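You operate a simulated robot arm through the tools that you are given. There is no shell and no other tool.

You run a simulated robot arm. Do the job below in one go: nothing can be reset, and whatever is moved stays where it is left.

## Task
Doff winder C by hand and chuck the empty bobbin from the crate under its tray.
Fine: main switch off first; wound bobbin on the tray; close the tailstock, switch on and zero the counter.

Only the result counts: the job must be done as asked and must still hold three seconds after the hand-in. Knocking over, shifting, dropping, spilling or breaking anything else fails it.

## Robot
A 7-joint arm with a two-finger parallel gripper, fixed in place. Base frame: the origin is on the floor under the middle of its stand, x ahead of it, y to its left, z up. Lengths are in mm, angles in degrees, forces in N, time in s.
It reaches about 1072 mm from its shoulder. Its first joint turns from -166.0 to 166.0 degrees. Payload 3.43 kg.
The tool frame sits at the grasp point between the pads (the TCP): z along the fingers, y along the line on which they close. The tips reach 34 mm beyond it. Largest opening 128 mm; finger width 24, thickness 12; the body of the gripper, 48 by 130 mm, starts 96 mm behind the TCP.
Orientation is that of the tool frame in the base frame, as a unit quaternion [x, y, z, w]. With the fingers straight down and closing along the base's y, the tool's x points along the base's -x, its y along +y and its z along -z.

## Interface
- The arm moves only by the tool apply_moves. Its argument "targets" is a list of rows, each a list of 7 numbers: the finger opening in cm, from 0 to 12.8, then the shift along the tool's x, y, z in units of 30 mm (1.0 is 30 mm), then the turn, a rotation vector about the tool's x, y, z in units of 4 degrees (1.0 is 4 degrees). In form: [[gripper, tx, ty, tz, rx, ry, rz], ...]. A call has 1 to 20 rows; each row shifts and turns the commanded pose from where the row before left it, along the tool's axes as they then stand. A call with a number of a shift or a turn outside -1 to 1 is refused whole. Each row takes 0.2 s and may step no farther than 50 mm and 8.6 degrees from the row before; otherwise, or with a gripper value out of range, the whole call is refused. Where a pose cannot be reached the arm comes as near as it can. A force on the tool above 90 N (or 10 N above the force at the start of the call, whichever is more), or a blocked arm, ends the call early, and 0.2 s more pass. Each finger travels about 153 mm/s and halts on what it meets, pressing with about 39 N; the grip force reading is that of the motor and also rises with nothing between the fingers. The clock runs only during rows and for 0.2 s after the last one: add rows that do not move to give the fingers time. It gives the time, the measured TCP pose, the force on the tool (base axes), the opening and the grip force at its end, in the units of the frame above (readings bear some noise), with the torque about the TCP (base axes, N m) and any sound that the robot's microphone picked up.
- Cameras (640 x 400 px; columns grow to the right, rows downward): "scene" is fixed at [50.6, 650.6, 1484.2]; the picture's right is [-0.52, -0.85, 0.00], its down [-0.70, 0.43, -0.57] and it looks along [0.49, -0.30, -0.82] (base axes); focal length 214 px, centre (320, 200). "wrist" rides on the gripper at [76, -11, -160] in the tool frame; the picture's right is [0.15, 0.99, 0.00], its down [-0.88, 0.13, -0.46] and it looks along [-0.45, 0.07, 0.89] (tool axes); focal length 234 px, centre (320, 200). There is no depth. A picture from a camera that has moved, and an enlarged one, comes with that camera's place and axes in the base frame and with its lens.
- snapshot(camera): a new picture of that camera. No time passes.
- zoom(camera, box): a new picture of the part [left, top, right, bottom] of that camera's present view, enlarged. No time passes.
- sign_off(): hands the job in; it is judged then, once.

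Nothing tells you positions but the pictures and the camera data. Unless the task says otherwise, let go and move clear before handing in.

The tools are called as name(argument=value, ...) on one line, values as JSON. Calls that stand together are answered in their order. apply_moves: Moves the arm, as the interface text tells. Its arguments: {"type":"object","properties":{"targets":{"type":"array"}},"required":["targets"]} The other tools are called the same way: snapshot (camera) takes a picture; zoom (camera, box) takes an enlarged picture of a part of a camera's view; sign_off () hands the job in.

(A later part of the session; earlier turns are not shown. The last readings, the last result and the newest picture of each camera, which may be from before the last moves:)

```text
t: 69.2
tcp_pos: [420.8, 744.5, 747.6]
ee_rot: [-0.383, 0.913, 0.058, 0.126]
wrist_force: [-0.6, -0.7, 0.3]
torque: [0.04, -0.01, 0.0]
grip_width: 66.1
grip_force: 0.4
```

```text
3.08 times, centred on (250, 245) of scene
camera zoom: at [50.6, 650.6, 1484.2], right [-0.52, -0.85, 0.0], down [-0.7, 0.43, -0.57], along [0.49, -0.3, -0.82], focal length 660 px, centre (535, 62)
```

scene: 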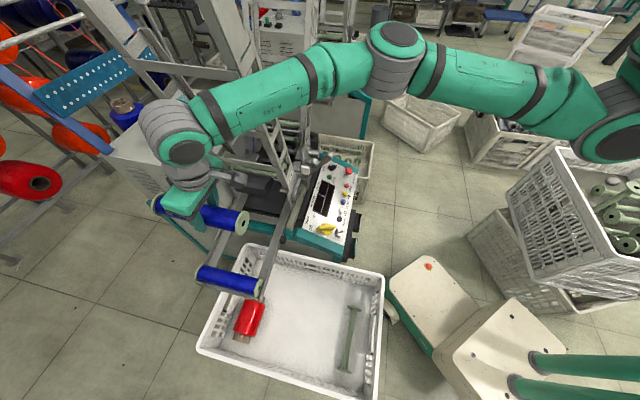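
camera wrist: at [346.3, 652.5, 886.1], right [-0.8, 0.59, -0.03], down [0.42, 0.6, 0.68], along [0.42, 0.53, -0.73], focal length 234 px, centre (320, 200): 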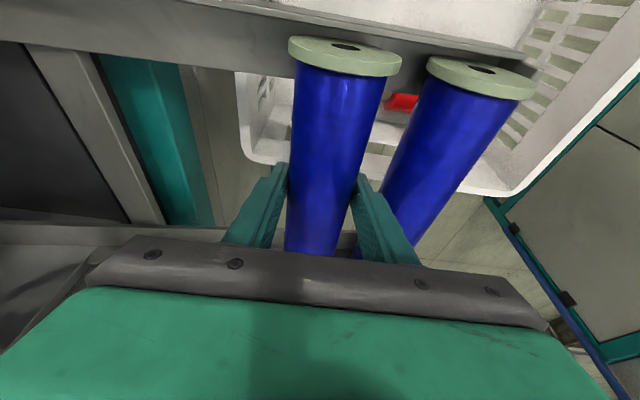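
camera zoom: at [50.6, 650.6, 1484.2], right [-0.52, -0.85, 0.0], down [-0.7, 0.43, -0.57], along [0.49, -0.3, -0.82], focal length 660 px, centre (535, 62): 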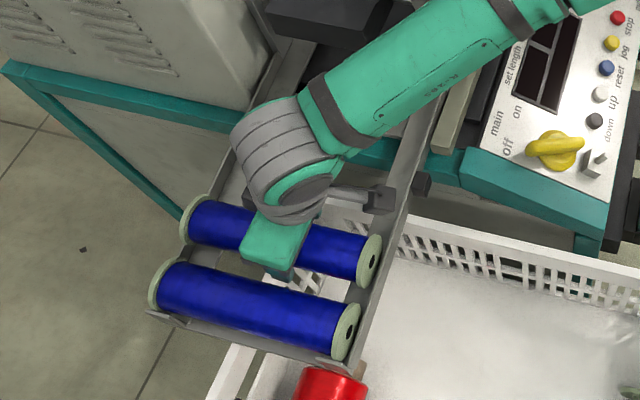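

The bobbin rests on the tray rails inside the side walls. I'm lifting the fingers straight up.

apply_moves(targets=[[6.6, -0.055, 0, -0.192, 0, 0, 0], [6.6, -0.11, 0, -0.384, 0, 0, 0], [6.6, -0.138, 0, -0.48, 0, 0, 0], [6.6, -0.2, 0, -0.7, 0, 0, 0], [6.6, -0.276, 0, -0.961, 0, 0, 0], [6.6, -0.276, 0, -0.961, 0, 0, 0], [6.6, 0, 0, 0, 0, 0, 0]])

snapshot(camera="wrist")

zoom(camera="scene", box=[180, 180, 320, 310])

```text
t: 70.8
tcp_pos: [421.6, 744.8, 862.4]
ee_rot: [-0.382, 0.914, 0.056, 0.127]
wrist_force: [-0.5, 0.2, -0.3]
torque: [0.02, -0.01, 0.0]
grip_width: 66.3
grip_force: 0.1
```

```text
taken
camera wrist: at [348.4, 653.2, 995.2], right [-0.8, 0.59, -0.03], down [0.42, 0.6, 0.68], along [0.42, 0.53, -0.73], focal length 234 px, centre (320, 200)
```

wrist: 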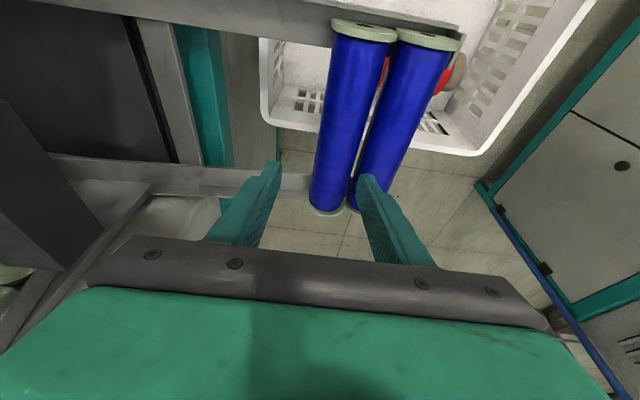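

```text
3.08 times, centred on (250, 245) of scene
camera zoom: at [50.6, 650.6, 1484.2], right [-0.52, -0.85, 0.0], down [-0.7, 0.43, -0.57], along [0.49, -0.3, -0.82], focal length 660 px, centre (535, 62)
```

zoom: 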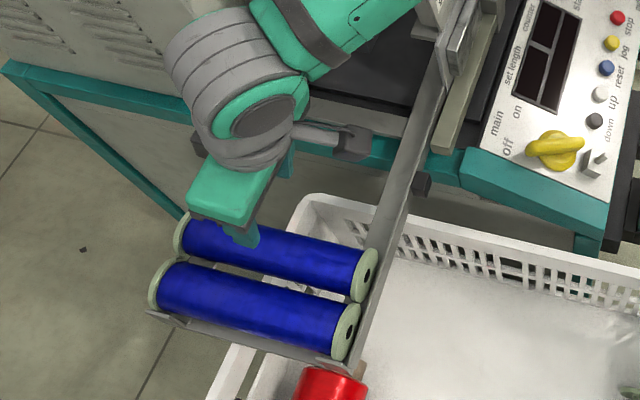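

The wound bobbin has rolled gently against the first one and rests on the tray. Re-triangulating puts the empty spool at about (98, 450) to (-49, 609) with its axis near z≈470. I'll move toward it for a closer look into the crate.

apply_moves(targets=[[9, 0, 0, -1, 0, 0, 0], [9, 0.961, 0, -0.2756, 0, 0, 0], [9, 0.961, 0, -0.2756, 0, 0, 0], [9, 0.961, 0, -0.2756, 0, 0, 0], [9, 0.961, 0, -0.2756, 0, 0, 0], [9, 0.961, 0, -0.2756, 0, 0, 0], [9, 0.961, 0, -0.2756, 0, 0, 0], [9, 0.961, 0, -0.2756, 0, 0, 0], [9, 0.961, 0, -0.2756, 0, 0, 0], [9, 0.961, 0, -0.2756, 0, 0, 0], [9, 0.961, 0.3, -0.2756, 0, 0, 0], [9, 0, 1, 0, 0, 1, 0], [9, 0, 1, 0, 0, 1, 0], [9, 0, 1, 0, 0, 1, 0], [9, 0, 0.5, 0, 0, 1, 0]])

snapshot(camera="wrist")

snapshot(camera="scene")

```text
t: 74.0
tcp_pos: [123.8, 604.3, 891.6]
ee_rot: [-0.387, 0.922, 0.003, -0.002]
wrist_force: [-0.3, 0.6, 0.4]
torque: [-0.02, -0.04, 0.0]
grip_width: 89.9
grip_force: 0.1
```

```text
taken
camera wrist: at [79.9, 542.5, 1052.0], right [-0.81, 0.59, 0.01], down [0.53, 0.72, 0.46], along [0.26, 0.37, -0.89], focal length 234 px, centre (320, 200)
```

wrist: 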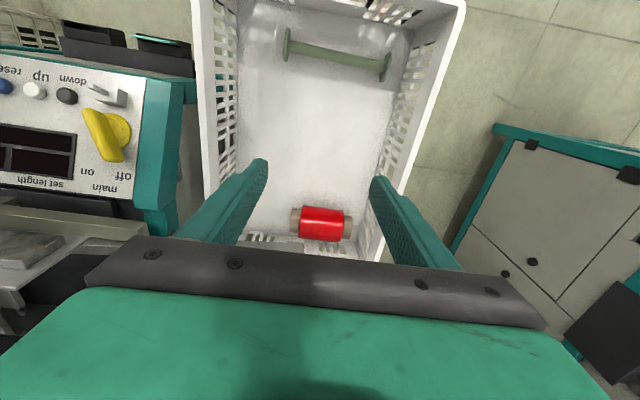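

```text
taken
```

scene: 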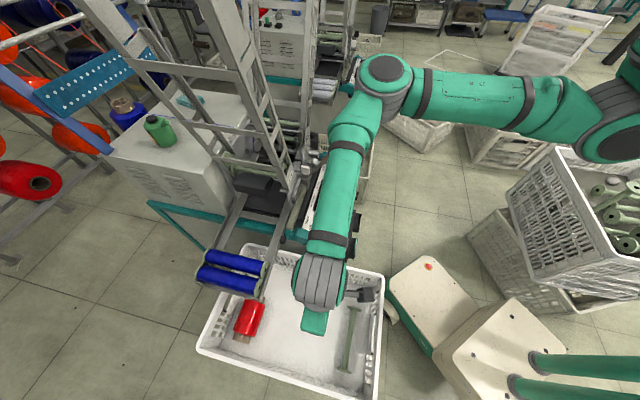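

The spool position is confirmed from this third view. I'm zooming in to measure it and the crate walls.

zoom(camera="wrist", box=[260, 0, 420, 120])

zoom(camera="wrist", box=[180, 0, 480, 270])

zoom(camera="scene", box=[290, 260, 400, 400])

```text
3.33 times, centred on (340, 60) of wrist
camera zoom: at [79.9, 542.5, 1052.0], right [-0.81, 0.59, 0.01], down [0.53, 0.72, 0.46], along [0.26, 0.37, -0.89], focal length 781 px, centre (253, 667)
```

zoom: 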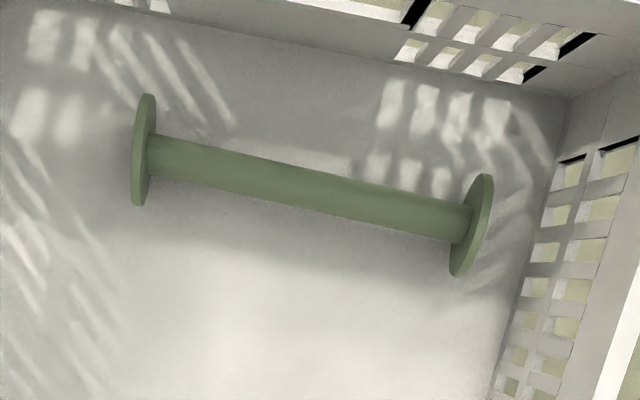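

```text
1.48 times, centred on (330, 135) of wrist
camera zoom: at [79.9, 542.5, 1052.0], right [-0.81, 0.59, 0.01], down [0.53, 0.72, 0.46], along [0.26, 0.37, -0.89], focal length 347 px, centre (305, 296)
```

zoom: 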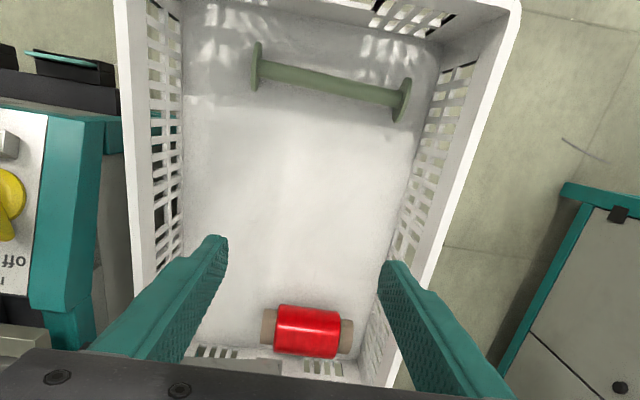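

```text
2.86 times, centred on (345, 330) of scene
camera zoom: at [50.6, 650.6, 1484.2], right [-0.52, -0.85, 0.0], down [-0.7, 0.43, -0.57], along [0.49, -0.3, -0.82], focal length 613 px, centre (249, -171)
```

zoom: 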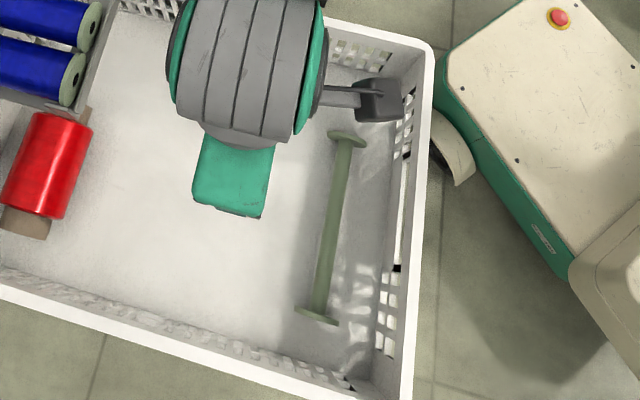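

The spool's centre is (20, 528) with its axis at z≈469 and azimuth -46.8°. I'll grip it about 35 mm toward its +x end so the chucking reach stays comfortable. First I'm turning the tool so the fingers close across its shaft.

apply_moves(targets=[[6, 0, 0, 0.2, 0, 0, -1], [6, 0, 0, 0.2, 0, 0, -1], [6, 0, 0, 0.2, 0, 0, -1], [6, 0, 0, 0.2, 0, 0, -1], [6, 0, 0, 0.2, 0, 0, -1], [6, 0, 0, 0.2, 0, 0, -1], [6, 0, 0, 0.2, 0, 0, -1], [6, 0, 0, 0.2, 0, 0, -1], [6, 0, 0, 0.2, 0, 0, -1], [6, 0, 0, 0.2, 0, 0, -1], [6, 0, 0, 0.2, 0, 0, -1], [6, 0, 0, 0.2, 0, 0, -1], [6, 0, 0, 0.2, 0, 0, -1], [6, 0, 0, 0.2, 0, 0, -1], [6, 0, 0, 0.2, 0, 0, -1], [6, 0, 0, 0.2, 0, 0, -1], [6, 0, 0, 0.2, 0, 0, -1], [6, 0, 0, 0.2, 0, 0, -1], [6, 0, 0, 0.2, 0, 0, -1], [6, 0, 0, 0.2, 0, 0, -1]])

snapshot(camera="wrist")

snapshot(camera="scene")

```text
t: 78.2
tcp_pos: [124.3, 606.6, 772.7]
ee_rot: [0.89, -0.457, -0.003, -0.001]
wrist_force: [0.3, -0.4, 0.0]
torque: [0.02, 0.02, 0.0]
grip_width: 60.1
grip_force: 0.2
```

```text
taken
camera wrist: at [178.2, 550.5, 931.4], right [-0.72, -0.69, 0.0], down [-0.62, 0.64, 0.46], along [-0.32, 0.33, -0.89], focal length 234 px, centre (320, 200)
```

wrist: 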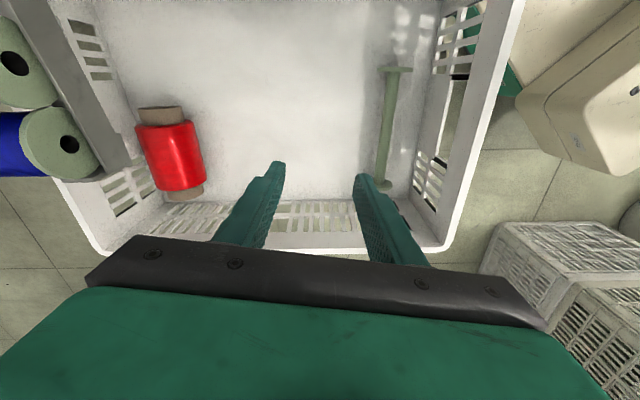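

```text
taken
```

scene: 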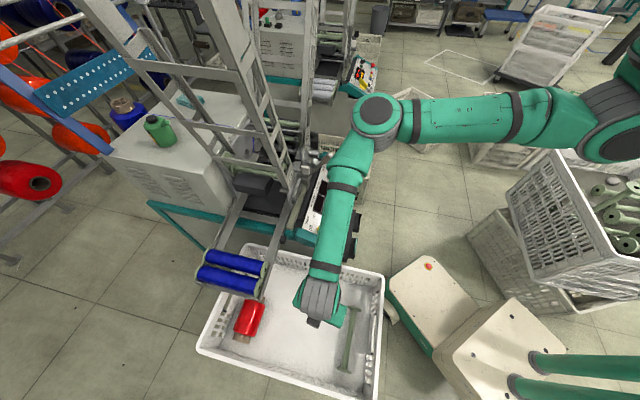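

The view agrees with my spool estimate, and the crate rim is at z≈628, about 61 mm from the shaft. I'll finish the yaw, move above the grip point, and roll 15° to keep the gripper body off the crate wall.

apply_moves(targets=[[6, 0, 0, 0, 0, 0, -0.95], [6, 0, 0, 0, 0, 0, -0.95], [6, 0.138, 0.836, 0.6, 0, 0, 0], [6, 0.138, 0.836, 0.6, 0, 0, 0], [6, 0.138, 0.836, 0.6, 0, 0, 0], [6, 0.138, 0.836, 0.6, 0, 0, 0], [6, 0.138, 0.836, 0.6, 0, 0, 0], [6, 0, 0, 0, -0.94, 0, 0], [6, 0, 0, 0, -0.94, 0, 0], [6, 0, 0, 0, -0.94, 0, 0], [6, 0, 0, 0, -0.94, 0, 0], [5, 0, 0, 0, 0, 0, 0]])

snapshot(camera="wrist")

zoom(camera="scene", box=[280, 240, 420, 400])

```text
t: 80.8
tcp_pos: [32.4, 515.6, 682.4]
ee_rot: [0.882, -0.453, -0.064, 0.115]
wrist_force: [0.0, 0.9, -0.1]
torque: [-0.01, 0.04, -0.01]
grip_width: 50.2
grip_force: 0.1
out of reach, approached as far as the arm can: row 1, 2
```

```text
taken
camera wrist: at [119.3, 484.9, 833.2], right [-0.69, -0.68, 0.26], down [-0.52, 0.71, 0.48], along [-0.51, 0.2, -0.84], focal length 234 px, centre (320, 200)
```

wrist: 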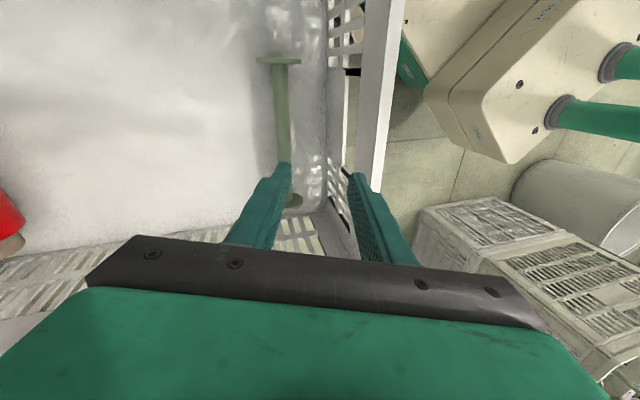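

```text
2.50 times, centred on (350, 320) of scene
camera zoom: at [50.6, 650.6, 1484.2], right [-0.52, -0.85, 0.0], down [-0.7, 0.43, -0.57], along [0.49, -0.3, -0.82], focal length 536 px, centre (245, -100)
```

zoom: 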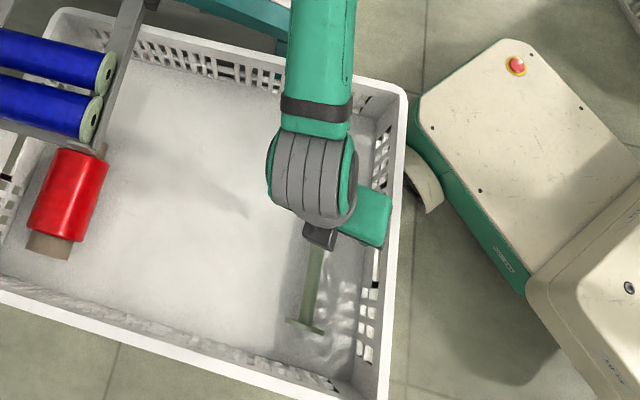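

The yaw hit a wrist limit at the first spot, about 7.5° short. At this position the arm has turned with me, so I'll try the remaining yaw here.

apply_moves(targets=[[5, 0, 0, 0, -0.008, 0.248, -0.918], [5, 0, 0, 0, -0.008, 0.248, -0.918], [5, 0, 0, 0, 0, 0, 0]])

snapshot(camera="wrist")

```text
t: 81.6
tcp_pos: [32.8, 516.2, 683.2]
ee_rot: [0.882, -0.453, -0.064, 0.115]
wrist_force: [0.0, -0.3, 0.2]
torque: [-0.02, 0.02, -0.02]
grip_width: 49.9
grip_force: 0.0
out of reach, approached as far as the arm can: row 1, 2
```

```text
taken
camera wrist: at [120.6, 484.6, 833.3], right [-0.69, -0.68, 0.26], down [-0.52, 0.71, 0.48], along [-0.51, 0.2, -0.84], focal length 234 px, centre (320, 200)
```

wrist: 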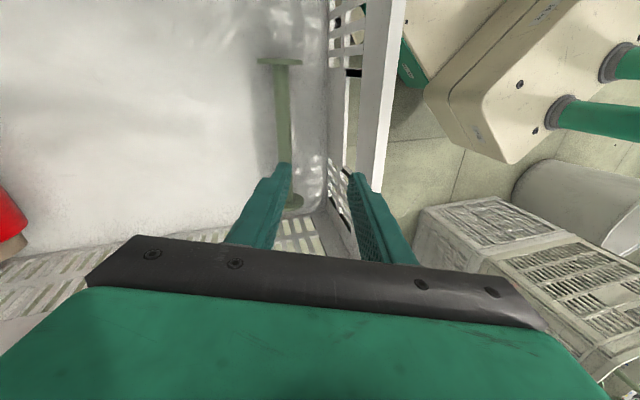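

The wrist is at its turning limit, so the fingers sit about 7.5° off square. The spool is free to swivel that much as the pads close, and it has about 17 mm to the wall. I'll line up over the grip point and descend partway.

apply_moves(targets=[[5, 0.588, -0.177, -0.053, 0, 0, 0], [5, 0.0087, -0.2608, 0.9662, 0, 0, 0], [5, 0.0087, -0.2608, 0.9662, 0, 0, 0], [5, 0.0087, -0.2608, 0.9662, 0, 0, 0], [5, 0.0087, -0.2608, 0.9662, 0, 0, 0], [5, 0, 0, 0, 0, 0, 0]])

snapshot(camera="wrist")

zoom(camera="scene", box=[280, 240, 420, 400])

```text
t: 83.0
tcp_pos: [47.6, 505.4, 660.1]
ee_rot: [0.881, -0.455, -0.063, 0.114]
wrist_force: [0.0, 0.1, -0.2]
torque: [0.01, 0.02, -0.02]
grip_width: 50.1
grip_force: 0.1
out of reach, approached as far as the arm can: row 2, 3, 4, 5
```

```text
taken
camera wrist: at [135.5, 472.8, 813.0], right [-0.69, -0.67, 0.26], down [-0.52, 0.71, 0.48], along [-0.51, 0.2, -0.84], focal length 234 px, centre (320, 200)
```

wrist: 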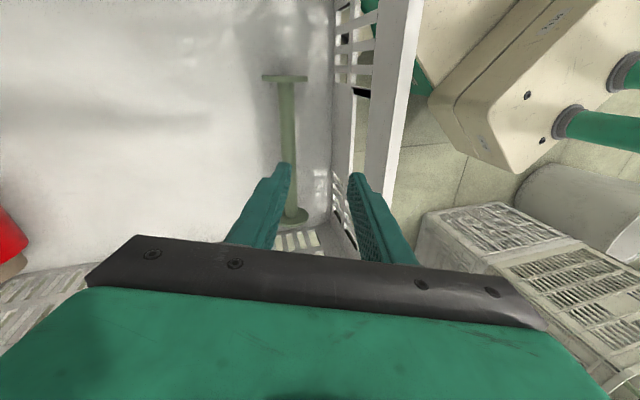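

```text
2.50 times, centred on (350, 320) of scene
camera zoom: at [50.6, 650.6, 1484.2], right [-0.52, -0.85, 0.0], down [-0.7, 0.43, -0.57], along [0.49, -0.3, -0.82], focal length 536 px, centre (245, -100)
```

zoom: 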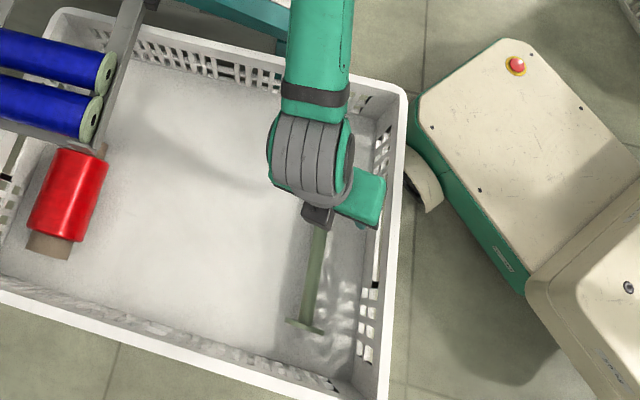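

This orientation runs into the wrist limit when descending. The spool is symmetric, so I'll use the opposite yaw, turning the tool about 188° the other way. I'm rising and straightening first.

apply_moves(targets=[[6, 0, 0, -1, 0, 0, 0], [6, 0, 0, -1, 0, 0, 0], [6, 0, 0, -1, 0, 0, 0], [6, 0, -0.8, 0, 0.94, 0, 0], [6, 0, -0.8, 0, 0.94, 0, 0], [6, 0, -0.5, 0, 0.94, 0, 0], [6, 0, 0, 0, 0.94, 0, 0], [6, 0, 0, 0, 0, 0, 1], [6, 0, 0, 0, 0, 0, 1], [6, 0, 0, 0, 0, 0, 1], [6, 0, 0, 0, 0, 0, 1], [6, 0, 0, 0, 0, 0, 1], [6, 0, 0, 0, 0, 0, 1], [6, 0, 0, 0, 0, 0, 1], [6, 0, 0, 0, 0, 0, 1], [6, 0, 0, 0, 0, 0, 1], [6, 0, 0, 0, 0, 0, 1], [6, 0, 0, 0, 0, 0, 1], [6, 0, 0, 0, 0, 0, 1]])

apply_moves(targets=[[6, 0, 0, 0, 0, 0, 1], [6, 0, 0, 0, 0, 0, 1], [6, 0, 0, 0, 0, 0, 1], [6, 0, 0, 0, 0, 0, 1], [6, 0, 0, 0, 0, 0, 1], [6, 0, 0, 0, 0, 0, 1], [6, 0, 0, 0, 0, 0, 1], [6, 0, 0, 0, 0, 0, 1], [6, 0, 0, 0, 0, 0, 1], [6, 0, 0, 0, 0, 0, 1], [6, 0, 0, 0, 0, 0, 1], [6, 0, 0, 0, 0, 0, 1], [6, 0, 0, 0, 0, 0, 1], [6, 0, 0, 0, 0, 0, 1], [6, 0, 0, 0, 0, 0, 1], [6, 0, 0, 0, 0, 0, 1], [6, 0, 0, 0, 0, 0, 1], [6, 0, 0, 0, 0, 0, 1]])

snapshot(camera="wrist")

snapshot(camera="scene")

```text
t: 87.0
tcp_pos: [118.5, 553.3, 736.8]
ee_rot: [-0.626, 0.78, 0.004, 0.0]
wrist_force: [-0.4, -1.0, 0.4]
torque: [0.0, -0.05, 0.0]
grip_width: 60.2
grip_force: 0.0
```

```text
t: 90.8
tcp_pos: [118.3, 554.6, 735.8]
ee_rot: [-0.047, 0.999, 0.002, -0.003]
wrist_force: [-0.5, 0.8, -0.6]
torque: [0.03, -0.02, 0.02]
grip_width: 59.9
grip_force: 0.1
```

```text
taken
camera wrist: at [44.2, 535.0, 896.6], right [-0.24, 0.97, 0.01], down [0.87, 0.21, 0.45], along [0.44, 0.11, -0.89], focal length 234 px, centre (320, 200)
```

wrist: 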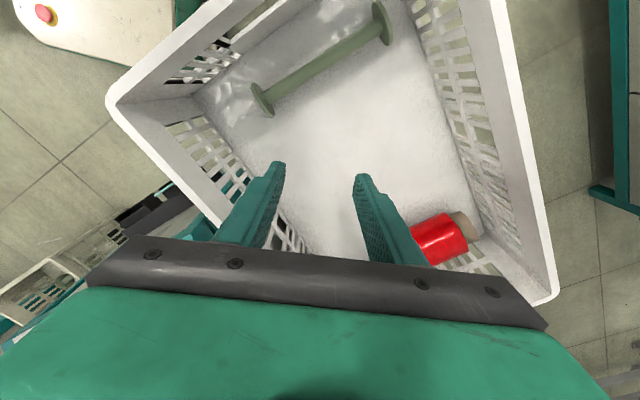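

```text
taken
```

scene: 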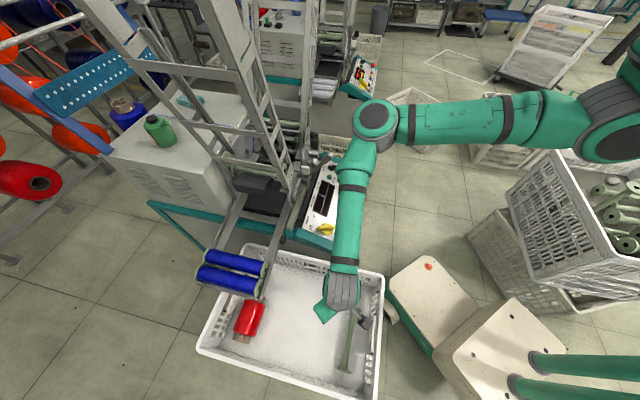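

The spool's ends still triangulate to the same place. I'll complete the yaw, move over the grip point, and roll 15° away from the wall.

apply_moves(targets=[[6, 0, 0, 0, 0, 0, 1], [6, 0, 0, 0, 0, 0, 1], [6, 0, 0, 0, 0, 0, 1], [6, 0, 0, 0, 0, 0, 1], [6, 0, 0, 0, 0, 0, 1], [6, 0, 0, 0, 0, 0, 1], [6, 0, 0, 0, 0, 0, 1], [6, 0, 0, 0, 0, 0, 1], [6, 0, 0, 0, 0, 0, 1], [6, 0, 0, 0, 0, 0, 1], [6, 0, 0, 0, 0, 0, 1], [6, 0, 0, 0, 0, 0, 1], [6, 0, 0, 0, 0, 0, 1], [6, 0.813, -0.95, 0, 0, 0, 0], [6, 0.813, -0.95, 0, 0, 0, 0], [6, 0.813, -0.95, 0, 0, 0, 0], [5, 0, 0, 0, 0.94, 0, 0], [5, 0, 0, 0, 0.94, 0, 0], [5, 0, 0, 0, 0.94, 0, 0], [5, 0, 0, 0, 0.94, 0, 0]])

snapshot(camera="wrist")

zoom(camera="scene", box=[280, 240, 420, 400])

```text
t: 95.0
tcp_pos: [5.9, 547.7, 737.2]
ee_rot: [0.39, 0.911, -0.12, -0.056]
wrist_force: [0.2, 0.4, 0.2]
torque: [0.0, -0.01, -0.01]
grip_width: 50.0
grip_force: 0.1
```

```text
taken
camera wrist: at [-23.6, 623.6, 894.5], right [0.59, 0.76, -0.26], down [0.79, -0.47, 0.4], along [0.18, -0.44, -0.88], focal length 234 px, centre (320, 200)
```

wrist: 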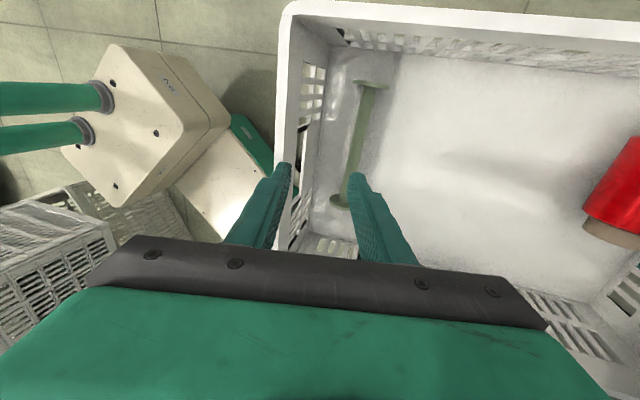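

```text
2.50 times, centred on (350, 320) of scene
camera zoom: at [50.6, 650.6, 1484.2], right [-0.52, -0.85, 0.0], down [-0.7, 0.43, -0.57], along [0.49, -0.3, -0.82], focal length 536 px, centre (245, -100)
```

zoom: 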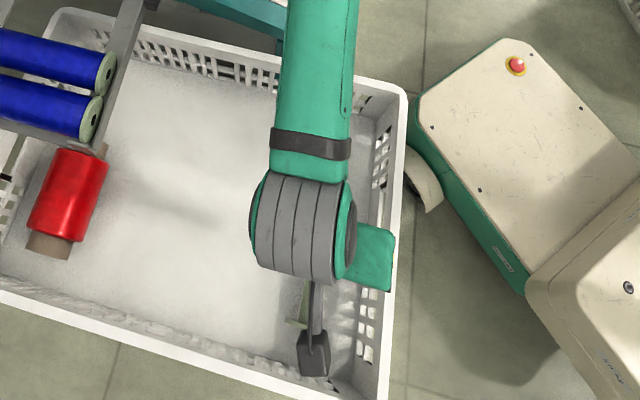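

I'm in position with the yaw aligned and the wall clear. I'll descend partway and check.

apply_moves(targets=[[5, 0, 0.3, 0.964, 0, 0, 0], [5, -0.0084, 0.2622, 0.964, 0, 0, 0], [5, -0.0084, 0.2622, 0.964, 0, 0, 0], [5, -0.0084, 0.2622, 0.964, 0, 0, 0], [5, -0.0084, 0.2622, 0.964, 0, 0, 0], [5, -0.0084, 0.2622, 0.964, 0, 0, 0], [5, 0, 0, 0, 0, 0, 0]])

snapshot(camera="wrist")

zoom(camera="scene", box=[280, 240, 420, 400])

```text
t: 96.6
tcp_pos: [7.9, 548.7, 555.8]
ee_rot: [0.39, 0.911, -0.12, -0.054]
wrist_force: [-0.6, 0.7, -0.3]
torque: [0.0, -0.01, 0.02]
grip_width: 49.8
grip_force: 0.2
```

```text
taken
camera wrist: at [-22.1, 623.6, 714.5], right [0.59, 0.77, -0.26], down [0.79, -0.47, 0.4], along [0.19, -0.44, -0.88], focal length 234 px, centre (320, 200)
```

wrist: 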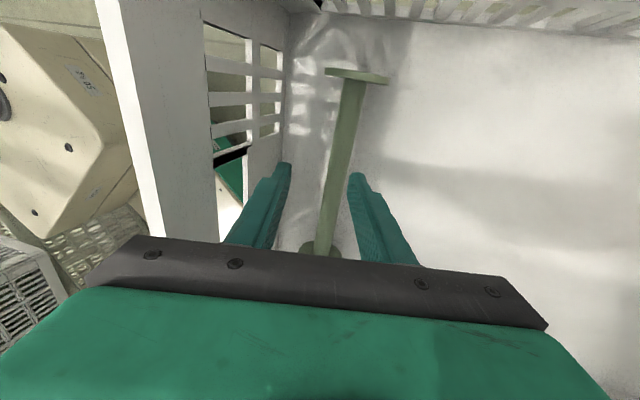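

```text
2.50 times, centred on (350, 320) of scene
camera zoom: at [50.6, 650.6, 1484.2], right [-0.52, -0.85, 0.0], down [-0.7, 0.43, -0.57], along [0.49, -0.3, -0.82], focal length 536 px, centre (245, -100)
```

zoom: 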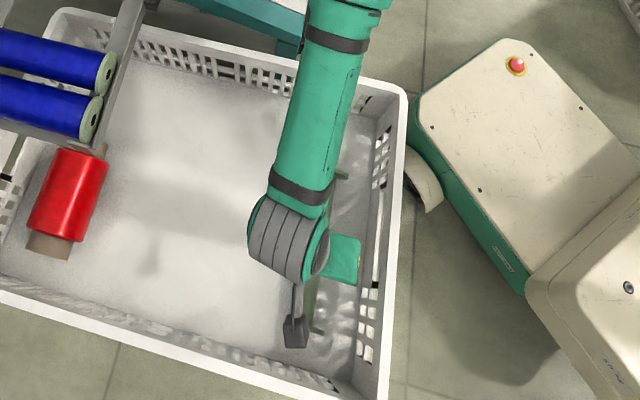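

The shaft lies between the fingers. I'm zooming in to fine-tune the sideways offset before the final descent.

zoom(camera="wrist", box=[240, 50, 440, 260])

```text
1.90 times, centred on (340, 155) of wrist
camera zoom: at [-22.1, 623.6, 714.5], right [0.59, 0.77, -0.26], down [0.79, -0.47, 0.4], along [0.19, -0.44, -0.88], focal length 446 px, centre (282, 286)
```

zoom: 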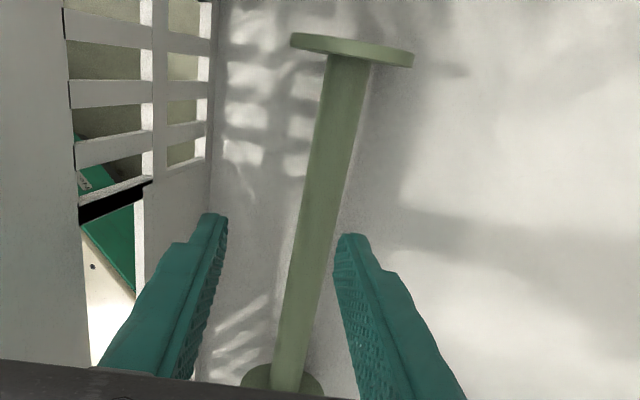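

The yaw matches to within 0.3°, and the shaft is about 5 mm further toward +y than I thought. I'll correct that and descend to the grip height.

apply_moves(targets=[[5, -0.0084, 0.345, 0.964, 0, 0, 0], [5, -0.0084, 0.345, 0.964, 0, 0, 0], [5, -0.003, 0.1, 0.36, 0, 0, 0], [5, 0, 0, 0, 0, 0, 0]])

snapshot(camera="wrist")

zoom(camera="scene", box=[280, 240, 420, 400])

```text
t: 97.6
tcp_pos: [10.1, 553.1, 484.2]
ee_rot: [0.391, 0.911, -0.119, -0.055]
wrist_force: [0.0, -0.9, -1.0]
torque: [0.0, -0.02, -0.01]
grip_width: 49.9
grip_force: 0.1
```

```text
taken
camera wrist: at [-18.9, 627.8, 642.4], right [0.59, 0.77, -0.26], down [0.79, -0.47, 0.4], along [0.19, -0.44, -0.88], focal length 234 px, centre (320, 200)
```

wrist: 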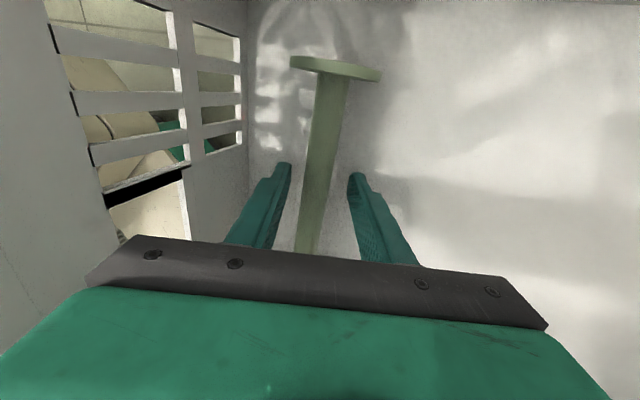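

```text
2.50 times, centred on (350, 320) of scene
camera zoom: at [50.6, 650.6, 1484.2], right [-0.52, -0.85, 0.0], down [-0.7, 0.43, -0.57], along [0.49, -0.3, -0.82], focal length 536 px, centre (245, -100)
```

zoom: 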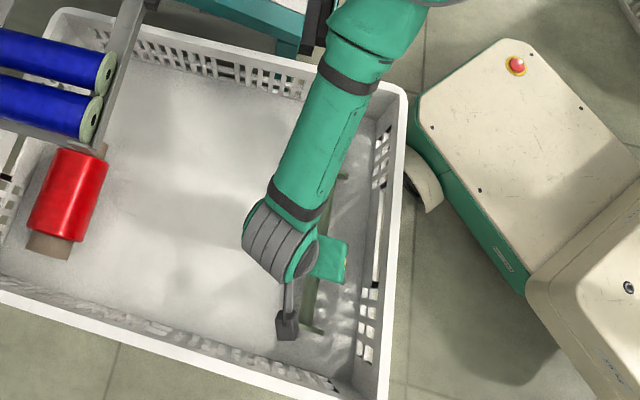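

The shaft is centred between the fingers, with no floor contact. I'm closing on it.

apply_moves(targets=[[0, 0, 0, 0, 0, 0, 0], [0, 0, 0, 0, 0, 0, 0], [0, 0, 0, 0, 0, 0, 0]])

snapshot(camera="wrist")

```text
t: 98.4
tcp_pos: [11.6, 551.9, 485.2]
ee_rot: [0.391, 0.911, -0.119, -0.056]
wrist_force: [-1.5, -0.1, 3.4]
torque: [-0.42, -0.27, -0.23]
grip_width: 20.2
grip_force: 39.2
```

```text
taken
camera wrist: at [-18.7, 627.7, 642.5], right [0.59, 0.77, -0.26], down [0.79, -0.47, 0.4], along [0.19, -0.44, -0.88], focal length 234 px, centre (320, 200)
```

wrist: 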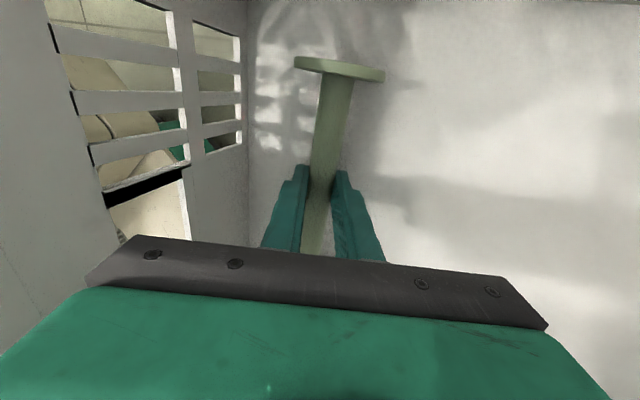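

I have the shaft at 20 mm. I'll lift a little and check that it comes up level and stays gripped.

apply_moves(targets=[[0, -0.003, -0.087, -0.32, 0, 0, 0], [0, -0.0055, -0.175, -0.64, 0, 0, 0], [0, -0.0084, -0.2622, -0.964, 0, 0, 0], [0, 0, 0, 0, 0, 0, 0]])

snapshot(camera="wrist")

zoom(camera="scene", box=[280, 240, 420, 400])

```text
t: 99.4
tcp_pos: [12.2, 551.3, 543.2]
ee_rot: [0.391, 0.911, -0.119, -0.056]
wrist_force: [-0.3, -0.5, -1.3]
torque: [0.0, 0.02, -0.01]
grip_width: 20.4
grip_force: 39.0
```

```text
taken
camera wrist: at [-18.0, 627.0, 702.0], right [0.59, 0.77, -0.26], down [0.79, -0.47, 0.4], along [0.19, -0.44, -0.88], focal length 234 px, centre (320, 200)
```

wrist: 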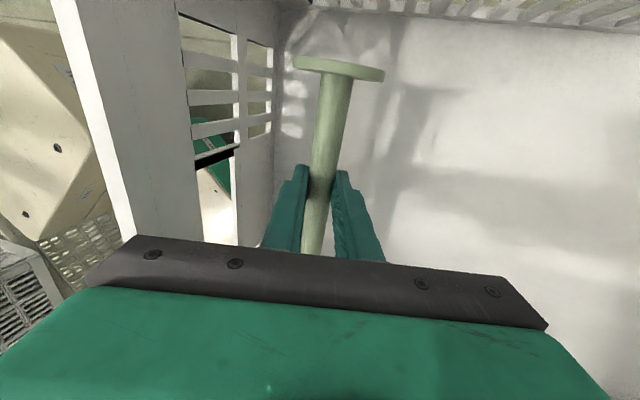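

```text
2.50 times, centred on (350, 320) of scene
camera zoom: at [50.6, 650.6, 1484.2], right [-0.52, -0.85, 0.0], down [-0.7, 0.43, -0.57], along [0.49, -0.3, -0.82], focal length 536 px, centre (245, -100)
```

zoom: 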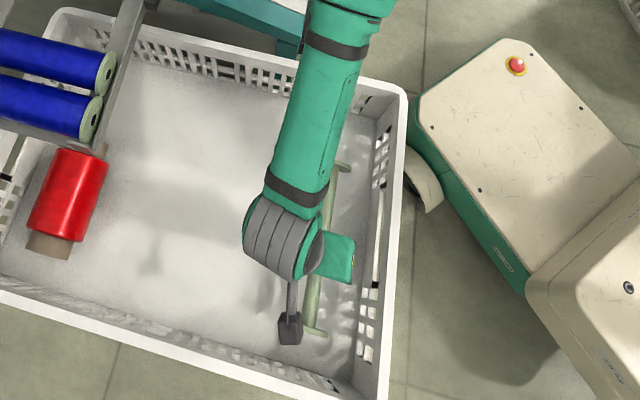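

The spool is gripped and lifts cleanly. I'm raising it out of the crate.

apply_moves(targets=[[0, -0.0084, -0.2622, -0.964, 0, 0, 0], [0, -0.0084, -0.2622, -0.964, 0, 0, 0], [0, -0.0084, -0.2622, -0.964, 0, 0, 0], [0, -0.0084, -0.2622, -0.964, 0, 0, 0], [0, -0.0084, -0.2622, -0.964, 0, 0, 0], [0, -0.0084, -0.2622, -0.964, 0, 0, 0], [0, -0.0084, -0.2622, -0.964, 0, 0, 0], [0, -0.0084, -0.2622, -0.964, 0, 0, 0], [0, -0.0084, -0.2622, -0.964, 0, 0, 0], [0, -0.0084, -0.2622, -0.964, 0, 0, 0], [0, 0, 0, 0, -0.94, 0, 0], [0, 0, 0, 0, -0.94, 0, 0], [0, 0, 0, 0, -0.94, 0, 0], [0, 0, 0, 0, -0.94, 0, 0], [0, 0, 0, 0, 0, 0, 0]])

snapshot(camera="wrist")

snapshot(camera="scene")

```text
t: 102.6
tcp_pos: [13.2, 548.7, 845.2]
ee_rot: [0.394, 0.919, 0.001, -0.003]
wrist_force: [-0.9, 0.4, -0.5]
torque: [0.0, 0.0, 0.0]
grip_width: 20.0
grip_force: 39.0
```

```text
taken
camera wrist: at [-45.9, 594.1, 1004.6], right [0.62, 0.79, 0.0], down [0.7, -0.55, 0.45], along [0.35, -0.28, -0.89], focal length 234 px, centre (320, 200)
```

wrist: 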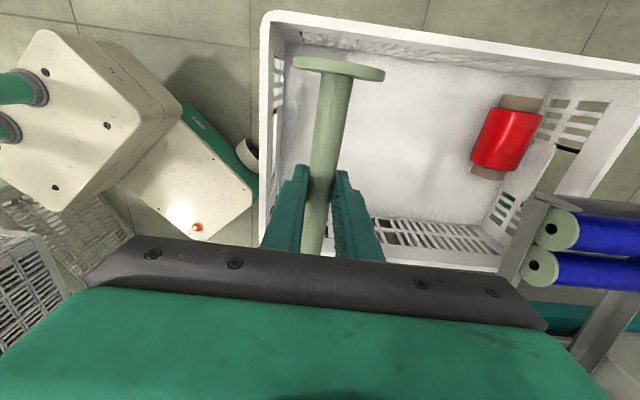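

```text
taken
```

scene: 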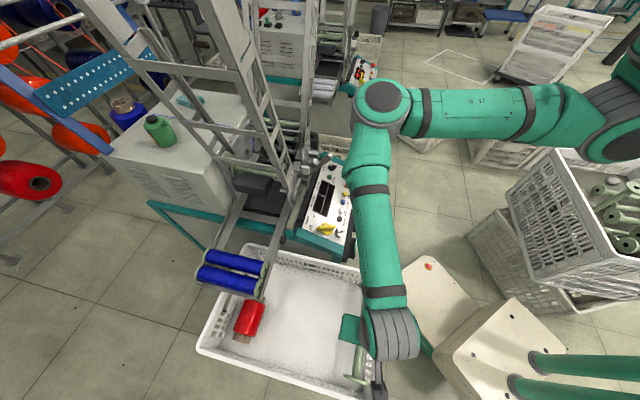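

The spool is clear of the crate and the tool is vertical again. I'll move up to a free spot and start turning it back to the machine's alignment.

apply_moves(targets=[[0, -0.72, 0.57, -0.739, 0, 0, 0], [0, -0.72, 0.57, -0.739, 0, 0, 0], [0, -0.72, 0.57, -0.739, 0, 0, 0], [0, -0.72, 0.57, -0.739, 0, 0, 0], [0, -0.72, 0.57, -0.739, 0, 0, 0], [0, -0.72, 0.57, -0.739, 0, 0, 0], [0, -0.72, 0.57, -0.739, 0, 0, 0], [0, 0, 0, 0, 0, 0, -1], [0, 0, 0, 0, 0, 0, -1], [0, 0, 0, 0, 0, 0, -1], [0, 0, 0, 0, 0, 0, -1], [0, 0, 0, 0, 0, 0, -1], [0, 0, 0, 0, 0, 0, -1], [0, 0, 0, 0, 0, 0, -1], [0, 0, 0, 0, 0, 0, -1], [0, 0, 0, 0, 0, 0, -1], [0, 0, 0, 0, 0, 0, -1], [0, 0, 0, 0, 0, 0, -1], [0, 0, 0, 0, 0, 0, -1]])

apply_moves(targets=[[0, 0, 0, 0, 0, 0, -1], [0, 0, 0, 0, 0, 0, -1], [0, 0, 0, 0, 0, 0, -1], [0, 0, 0, 0, 0, 0, -1], [0, 0, 0, 0, 0, 0, -1], [0, 0, 0, 0, 0, 0, -1], [0, 0, 0, 0, 0, 0, -1], [0, 0, 0, 0, 0, 0, -1], [0, 0, 0, 0, 0, 0, -1], [0, 0, 0, 0, 0, 0, -1], [0, 0, 0, 0, 0, 0, -0.9], [0, 0, 0, 0, 0, 0, 0]])

snapshot(camera="wrist")

snapshot(camera="scene")

```text
t: 106.6
tcp_pos: [204.6, 519.5, 997.9]
ee_rot: [-0.014, 1.0, 0.002, -0.002]
wrist_force: [-0.6, 0.0, -0.8]
torque: [0.0, 0.01, -0.02]
grip_width: 20.1
grip_force: 38.8
```

```text
t: 109.2
tcp_pos: [205.6, 519.4, 998.7]
ee_rot: [-0.384, 0.923, 0.004, -0.002]
wrist_force: [0.2, 0.4, -0.4]
torque: [-0.01, 0.01, 0.01]
grip_width: 20.0
grip_force: 39.2
```

```text
taken
camera wrist: at [160.8, 457.0, 1158.0], right [-0.8, 0.59, 0.01], down [0.53, 0.71, 0.46], along [0.27, 0.37, -0.89], focal length 234 px, centre (320, 200)
```

wrist: 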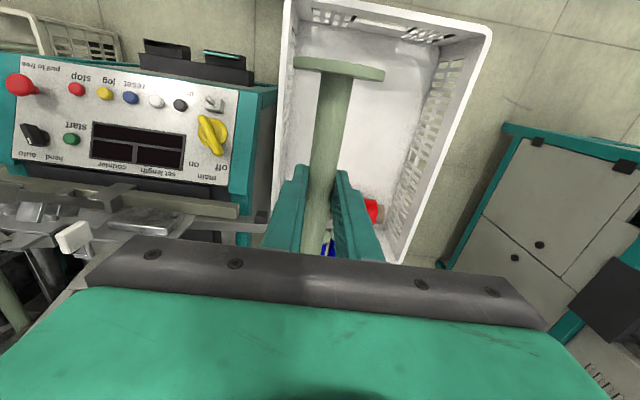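

```text
taken
```

scene: 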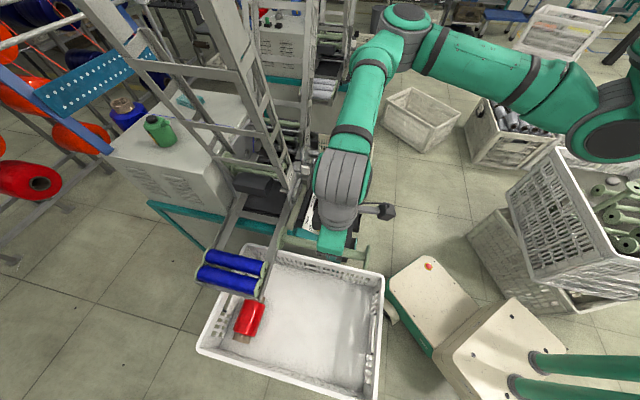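

The spool is aligned with the machine axis at yaw 225.2°. I'm now moving sideways to face the spindle gap at z≈1045.

apply_moves(targets=[[0, 0, -0.99, -0.12, 0, 0, 0], [0, 0, -0.99, -0.12, 0, 0, 0], [0, 0, -0.99, -0.12, 0, 0, 0], [0, 0, -0.99, -0.12, 0, 0, 0], [0, 0, -0.99, -0.12, 0, 0, 0], [0, 0, -0.99, -0.12, 0, 0, 0], [0, 0, -0.99, -0.12, 0, 0, 0], [0, 0, -0.99, -0.12, 0, 0, 0], [0, 0, -0.99, -0.12, 0, 0, 0], [0, 0, -0.99, -0.12, 0, 0, 0], [0, 0, -0.99, -0.12, 0, 0, 0], [0, 0, -0.99, -0.12, 0, 0, 0], [0, 0, -0.99, -0.12, 0, 0, 0], [0, 0, 0, 0, 0, 0, 0]])

snapshot(camera="wrist")

zoom(camera="scene", box=[200, 60, 400, 220])

```text
t: 112.2
tcp_pos: [478.9, 246.6, 1042.6]
ee_rot: [-0.383, 0.924, 0.003, -0.002]
wrist_force: [0.1, -0.5, -0.6]
torque: [0.02, 0.05, -0.03]
grip_width: 20.3
grip_force: 39.3
```

```text
taken
camera wrist: at [435.0, 184.2, 1202.5], right [-0.8, 0.59, 0.01], down [0.53, 0.71, 0.46], along [0.27, 0.37, -0.89], focal length 234 px, centre (320, 200)
```

wrist: 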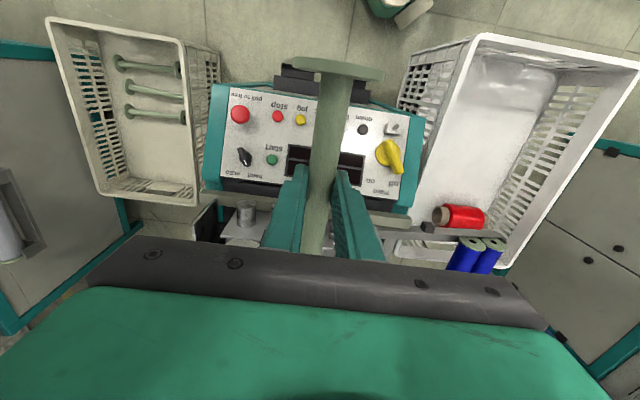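

```text
2.50 times, centred on (300, 140) of scene
camera zoom: at [50.6, 650.6, 1484.2], right [-0.52, -0.85, 0.0], down [-0.7, 0.43, -0.57], along [0.49, -0.3, -0.82], focal length 536 px, centre (370, 350)
```

zoom: 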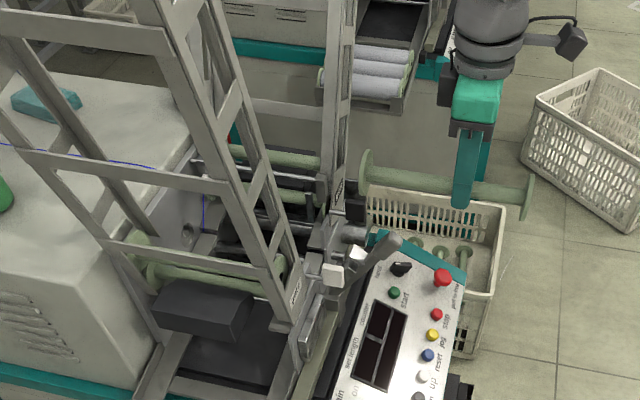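

The spool is level in front of the spindle gap. With the gap empty, I'm taking a close look at the headstock pin and the tailstock wall.

zoom(camera="scene", box=[235, 130, 315, 190])

zoom(camera="scene", box=[250, 135, 290, 165])

zoom(camera="scene", box=[285, 140, 335, 180])

```text
6.67 times, centred on (275, 160) of scene
camera zoom: at [50.6, 650.6, 1484.2], right [-0.52, -0.85, 0.0], down [-0.7, 0.43, -0.57], along [0.49, -0.3, -0.82], focal length 1430 px, centre (620, 467)
```

zoom: 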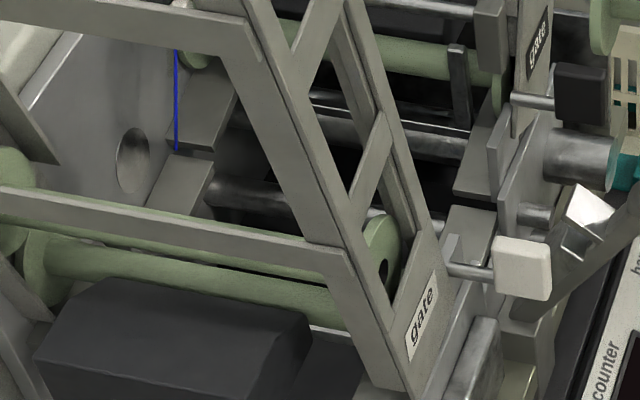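

```text
13.33 times, centred on (270, 150) of scene
camera zoom: at [50.6, 650.6, 1484.2], right [-0.52, -0.85, 0.0], down [-0.7, 0.43, -0.57], along [0.49, -0.3, -0.82], focal length 2860 px, centre (987, 867)
```

zoom: 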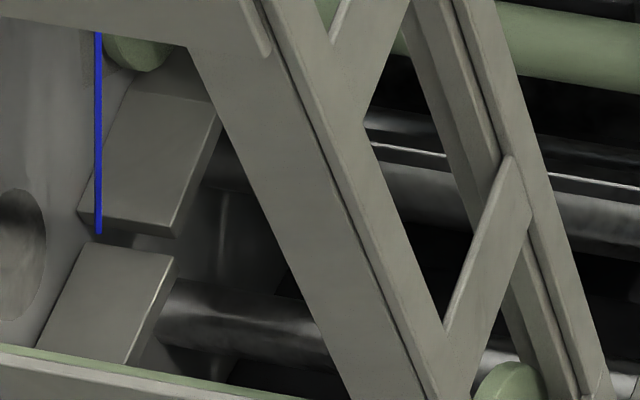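

```text
10.00 times, centred on (310, 160) of scene
camera zoom: at [50.6, 650.6, 1484.2], right [-0.52, -0.85, 0.0], down [-0.7, 0.43, -0.57], along [0.49, -0.3, -0.82], focal length 2145 px, centre (420, 600)
```

zoom: 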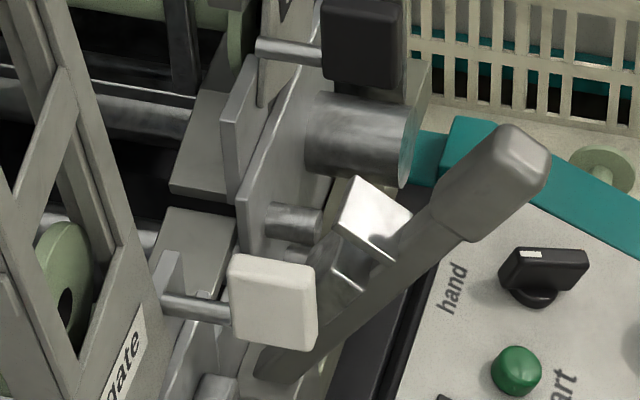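

The headstock shows a round seat flush in its wall, with angled cradle blocks at both ends. I want to see that seat from the front, so I'll tilt and offset the camera for an unobstructed view.

apply_moves(targets=[[0, 0, -1, 0, 0, -1, 0], [0, 0, -1, 0, 0, -1, 0], [0, 0, 0, 0, 0, -1, 0], [0, 0, 0, 0, 0, -1, 0], [0, 0, 0, 0, 0, -1, 0], [0, 0, 0, 0, 0, -1, 0], [0, 0, 0, 0, 0, -1, 0], [0, 0, 0, 0, 0, -1, 0], [0, 0, 0, 0, 0, 0, 0]])

snapshot(camera="wrist")

```text
t: 114.2
tcp_pos: [521.8, 205.6, 1042.1]
ee_rot: [-0.368, 0.888, 0.108, 0.253]
wrist_force: [-0.3, -0.2, -0.6]
torque: [-0.02, 0.04, 0.01]
grip_width: 20.1
grip_force: 38.6
```

```text
taken
camera wrist: at [425.1, 90.6, 1137.3], right [-0.79, 0.61, -0.07], down [0.27, 0.45, 0.85], along [0.55, 0.65, -0.52], focal length 234 px, centre (320, 200)
```

wrist: 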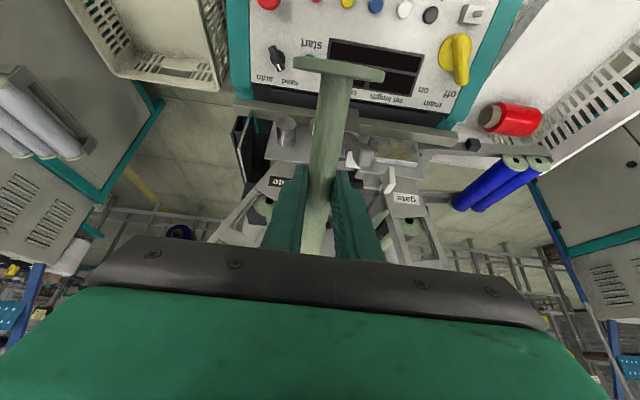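

The finger hides the spindle from here. I'll go higher, forward and a bit further sideways.

apply_moves(targets=[[0, -0.53, -0.4, -0.848, 0, 0, 0], [0, -0.53, -0.4, -0.848, 0, 0, 0], [0, -0.53, -0.4, -0.848, 0, 0, 0], [0, -0.53, -0.4, -0.848, 0, 0, 0], [0, -0.53, -0.4, -0.848, 0, 0, 0], [0, -0.848, 0, 0.53, 0, 0, 0], [0, -0.848, 0, 0.53, 0, 0, 0], [0, -0.848, 0, 0.53, 0, 0, 0], [0, 0, 0, 0, 0, 0, 0]])

snapshot(camera="wrist")

zoom(camera="wrist", box=[320, 80, 460, 200])

```text
t: 116.2
tcp_pos: [629.0, 225.7, 1191.2]
ee_rot: [-0.368, 0.888, 0.109, 0.253]
wrist_force: [0.9, 0.8, -1.2]
torque: [0.0, 0.02, 0.03]
grip_width: 20.1
grip_force: 38.8
```

```text
taken
camera wrist: at [532.3, 111.9, 1286.9], right [-0.79, 0.61, -0.07], down [0.27, 0.45, 0.85], along [0.55, 0.65, -0.52], focal length 234 px, centre (320, 200)
```

wrist: 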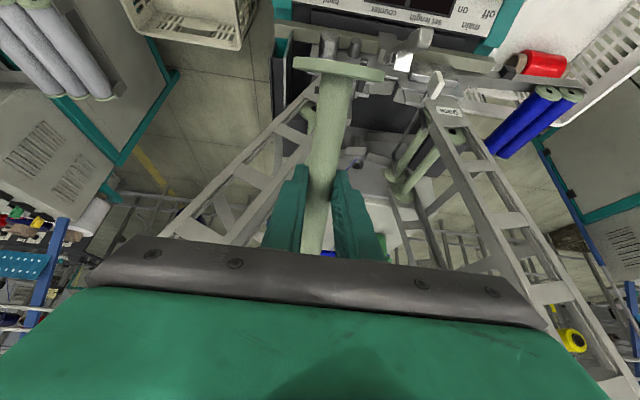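

```text
3.33 times, centred on (390, 140) of wrist
camera zoom: at [532.3, 111.9, 1286.9], right [-0.79, 0.61, -0.07], down [0.27, 0.45, 0.85], along [0.55, 0.65, -0.52], focal length 781 px, centre (87, 400)
```

zoom: 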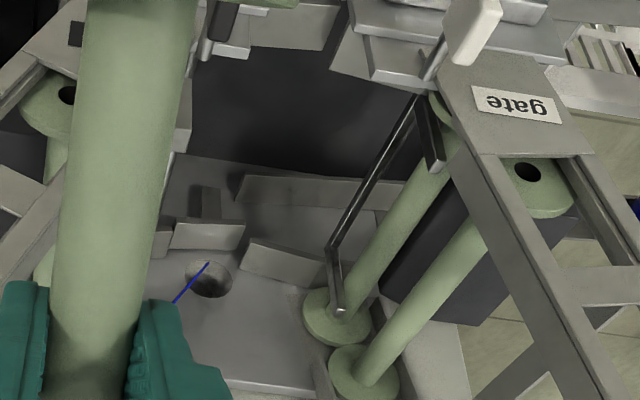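

Now the headstock seat is visible. I'm zooming in closer on it.

zoom(camera="wrist", box=[345, 145, 405, 185])

zoom(camera="wrist", box=[330, 20, 450, 110])

```text
10.00 times, centred on (375, 165) of wrist
camera zoom: at [532.3, 111.9, 1286.9], right [-0.79, 0.61, -0.07], down [0.27, 0.45, 0.85], along [0.55, 0.65, -0.52], focal length 2342 px, centre (-230, 550)
```

zoom: 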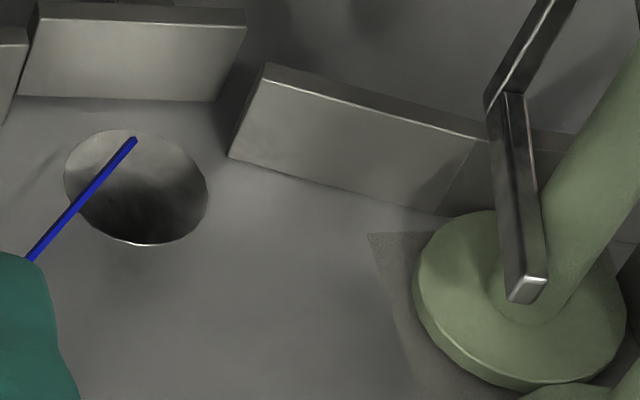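

```text
4.44 times, centred on (390, 65) of wrist
camera zoom: at [532.3, 111.9, 1286.9], right [-0.79, 0.61, -0.07], down [0.27, 0.45, 0.85], along [0.55, 0.65, -0.52], focal length 1041 px, centre (9, 800)
```

zoom: 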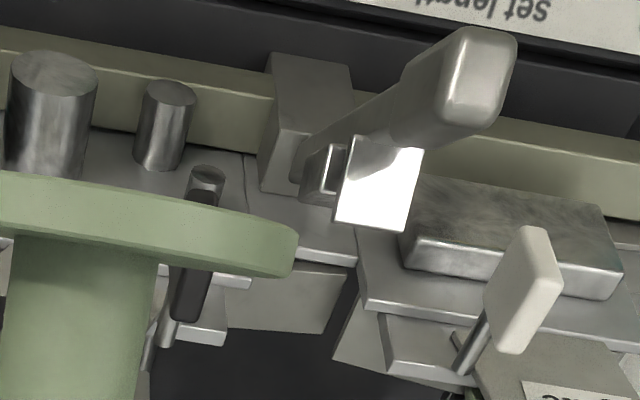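

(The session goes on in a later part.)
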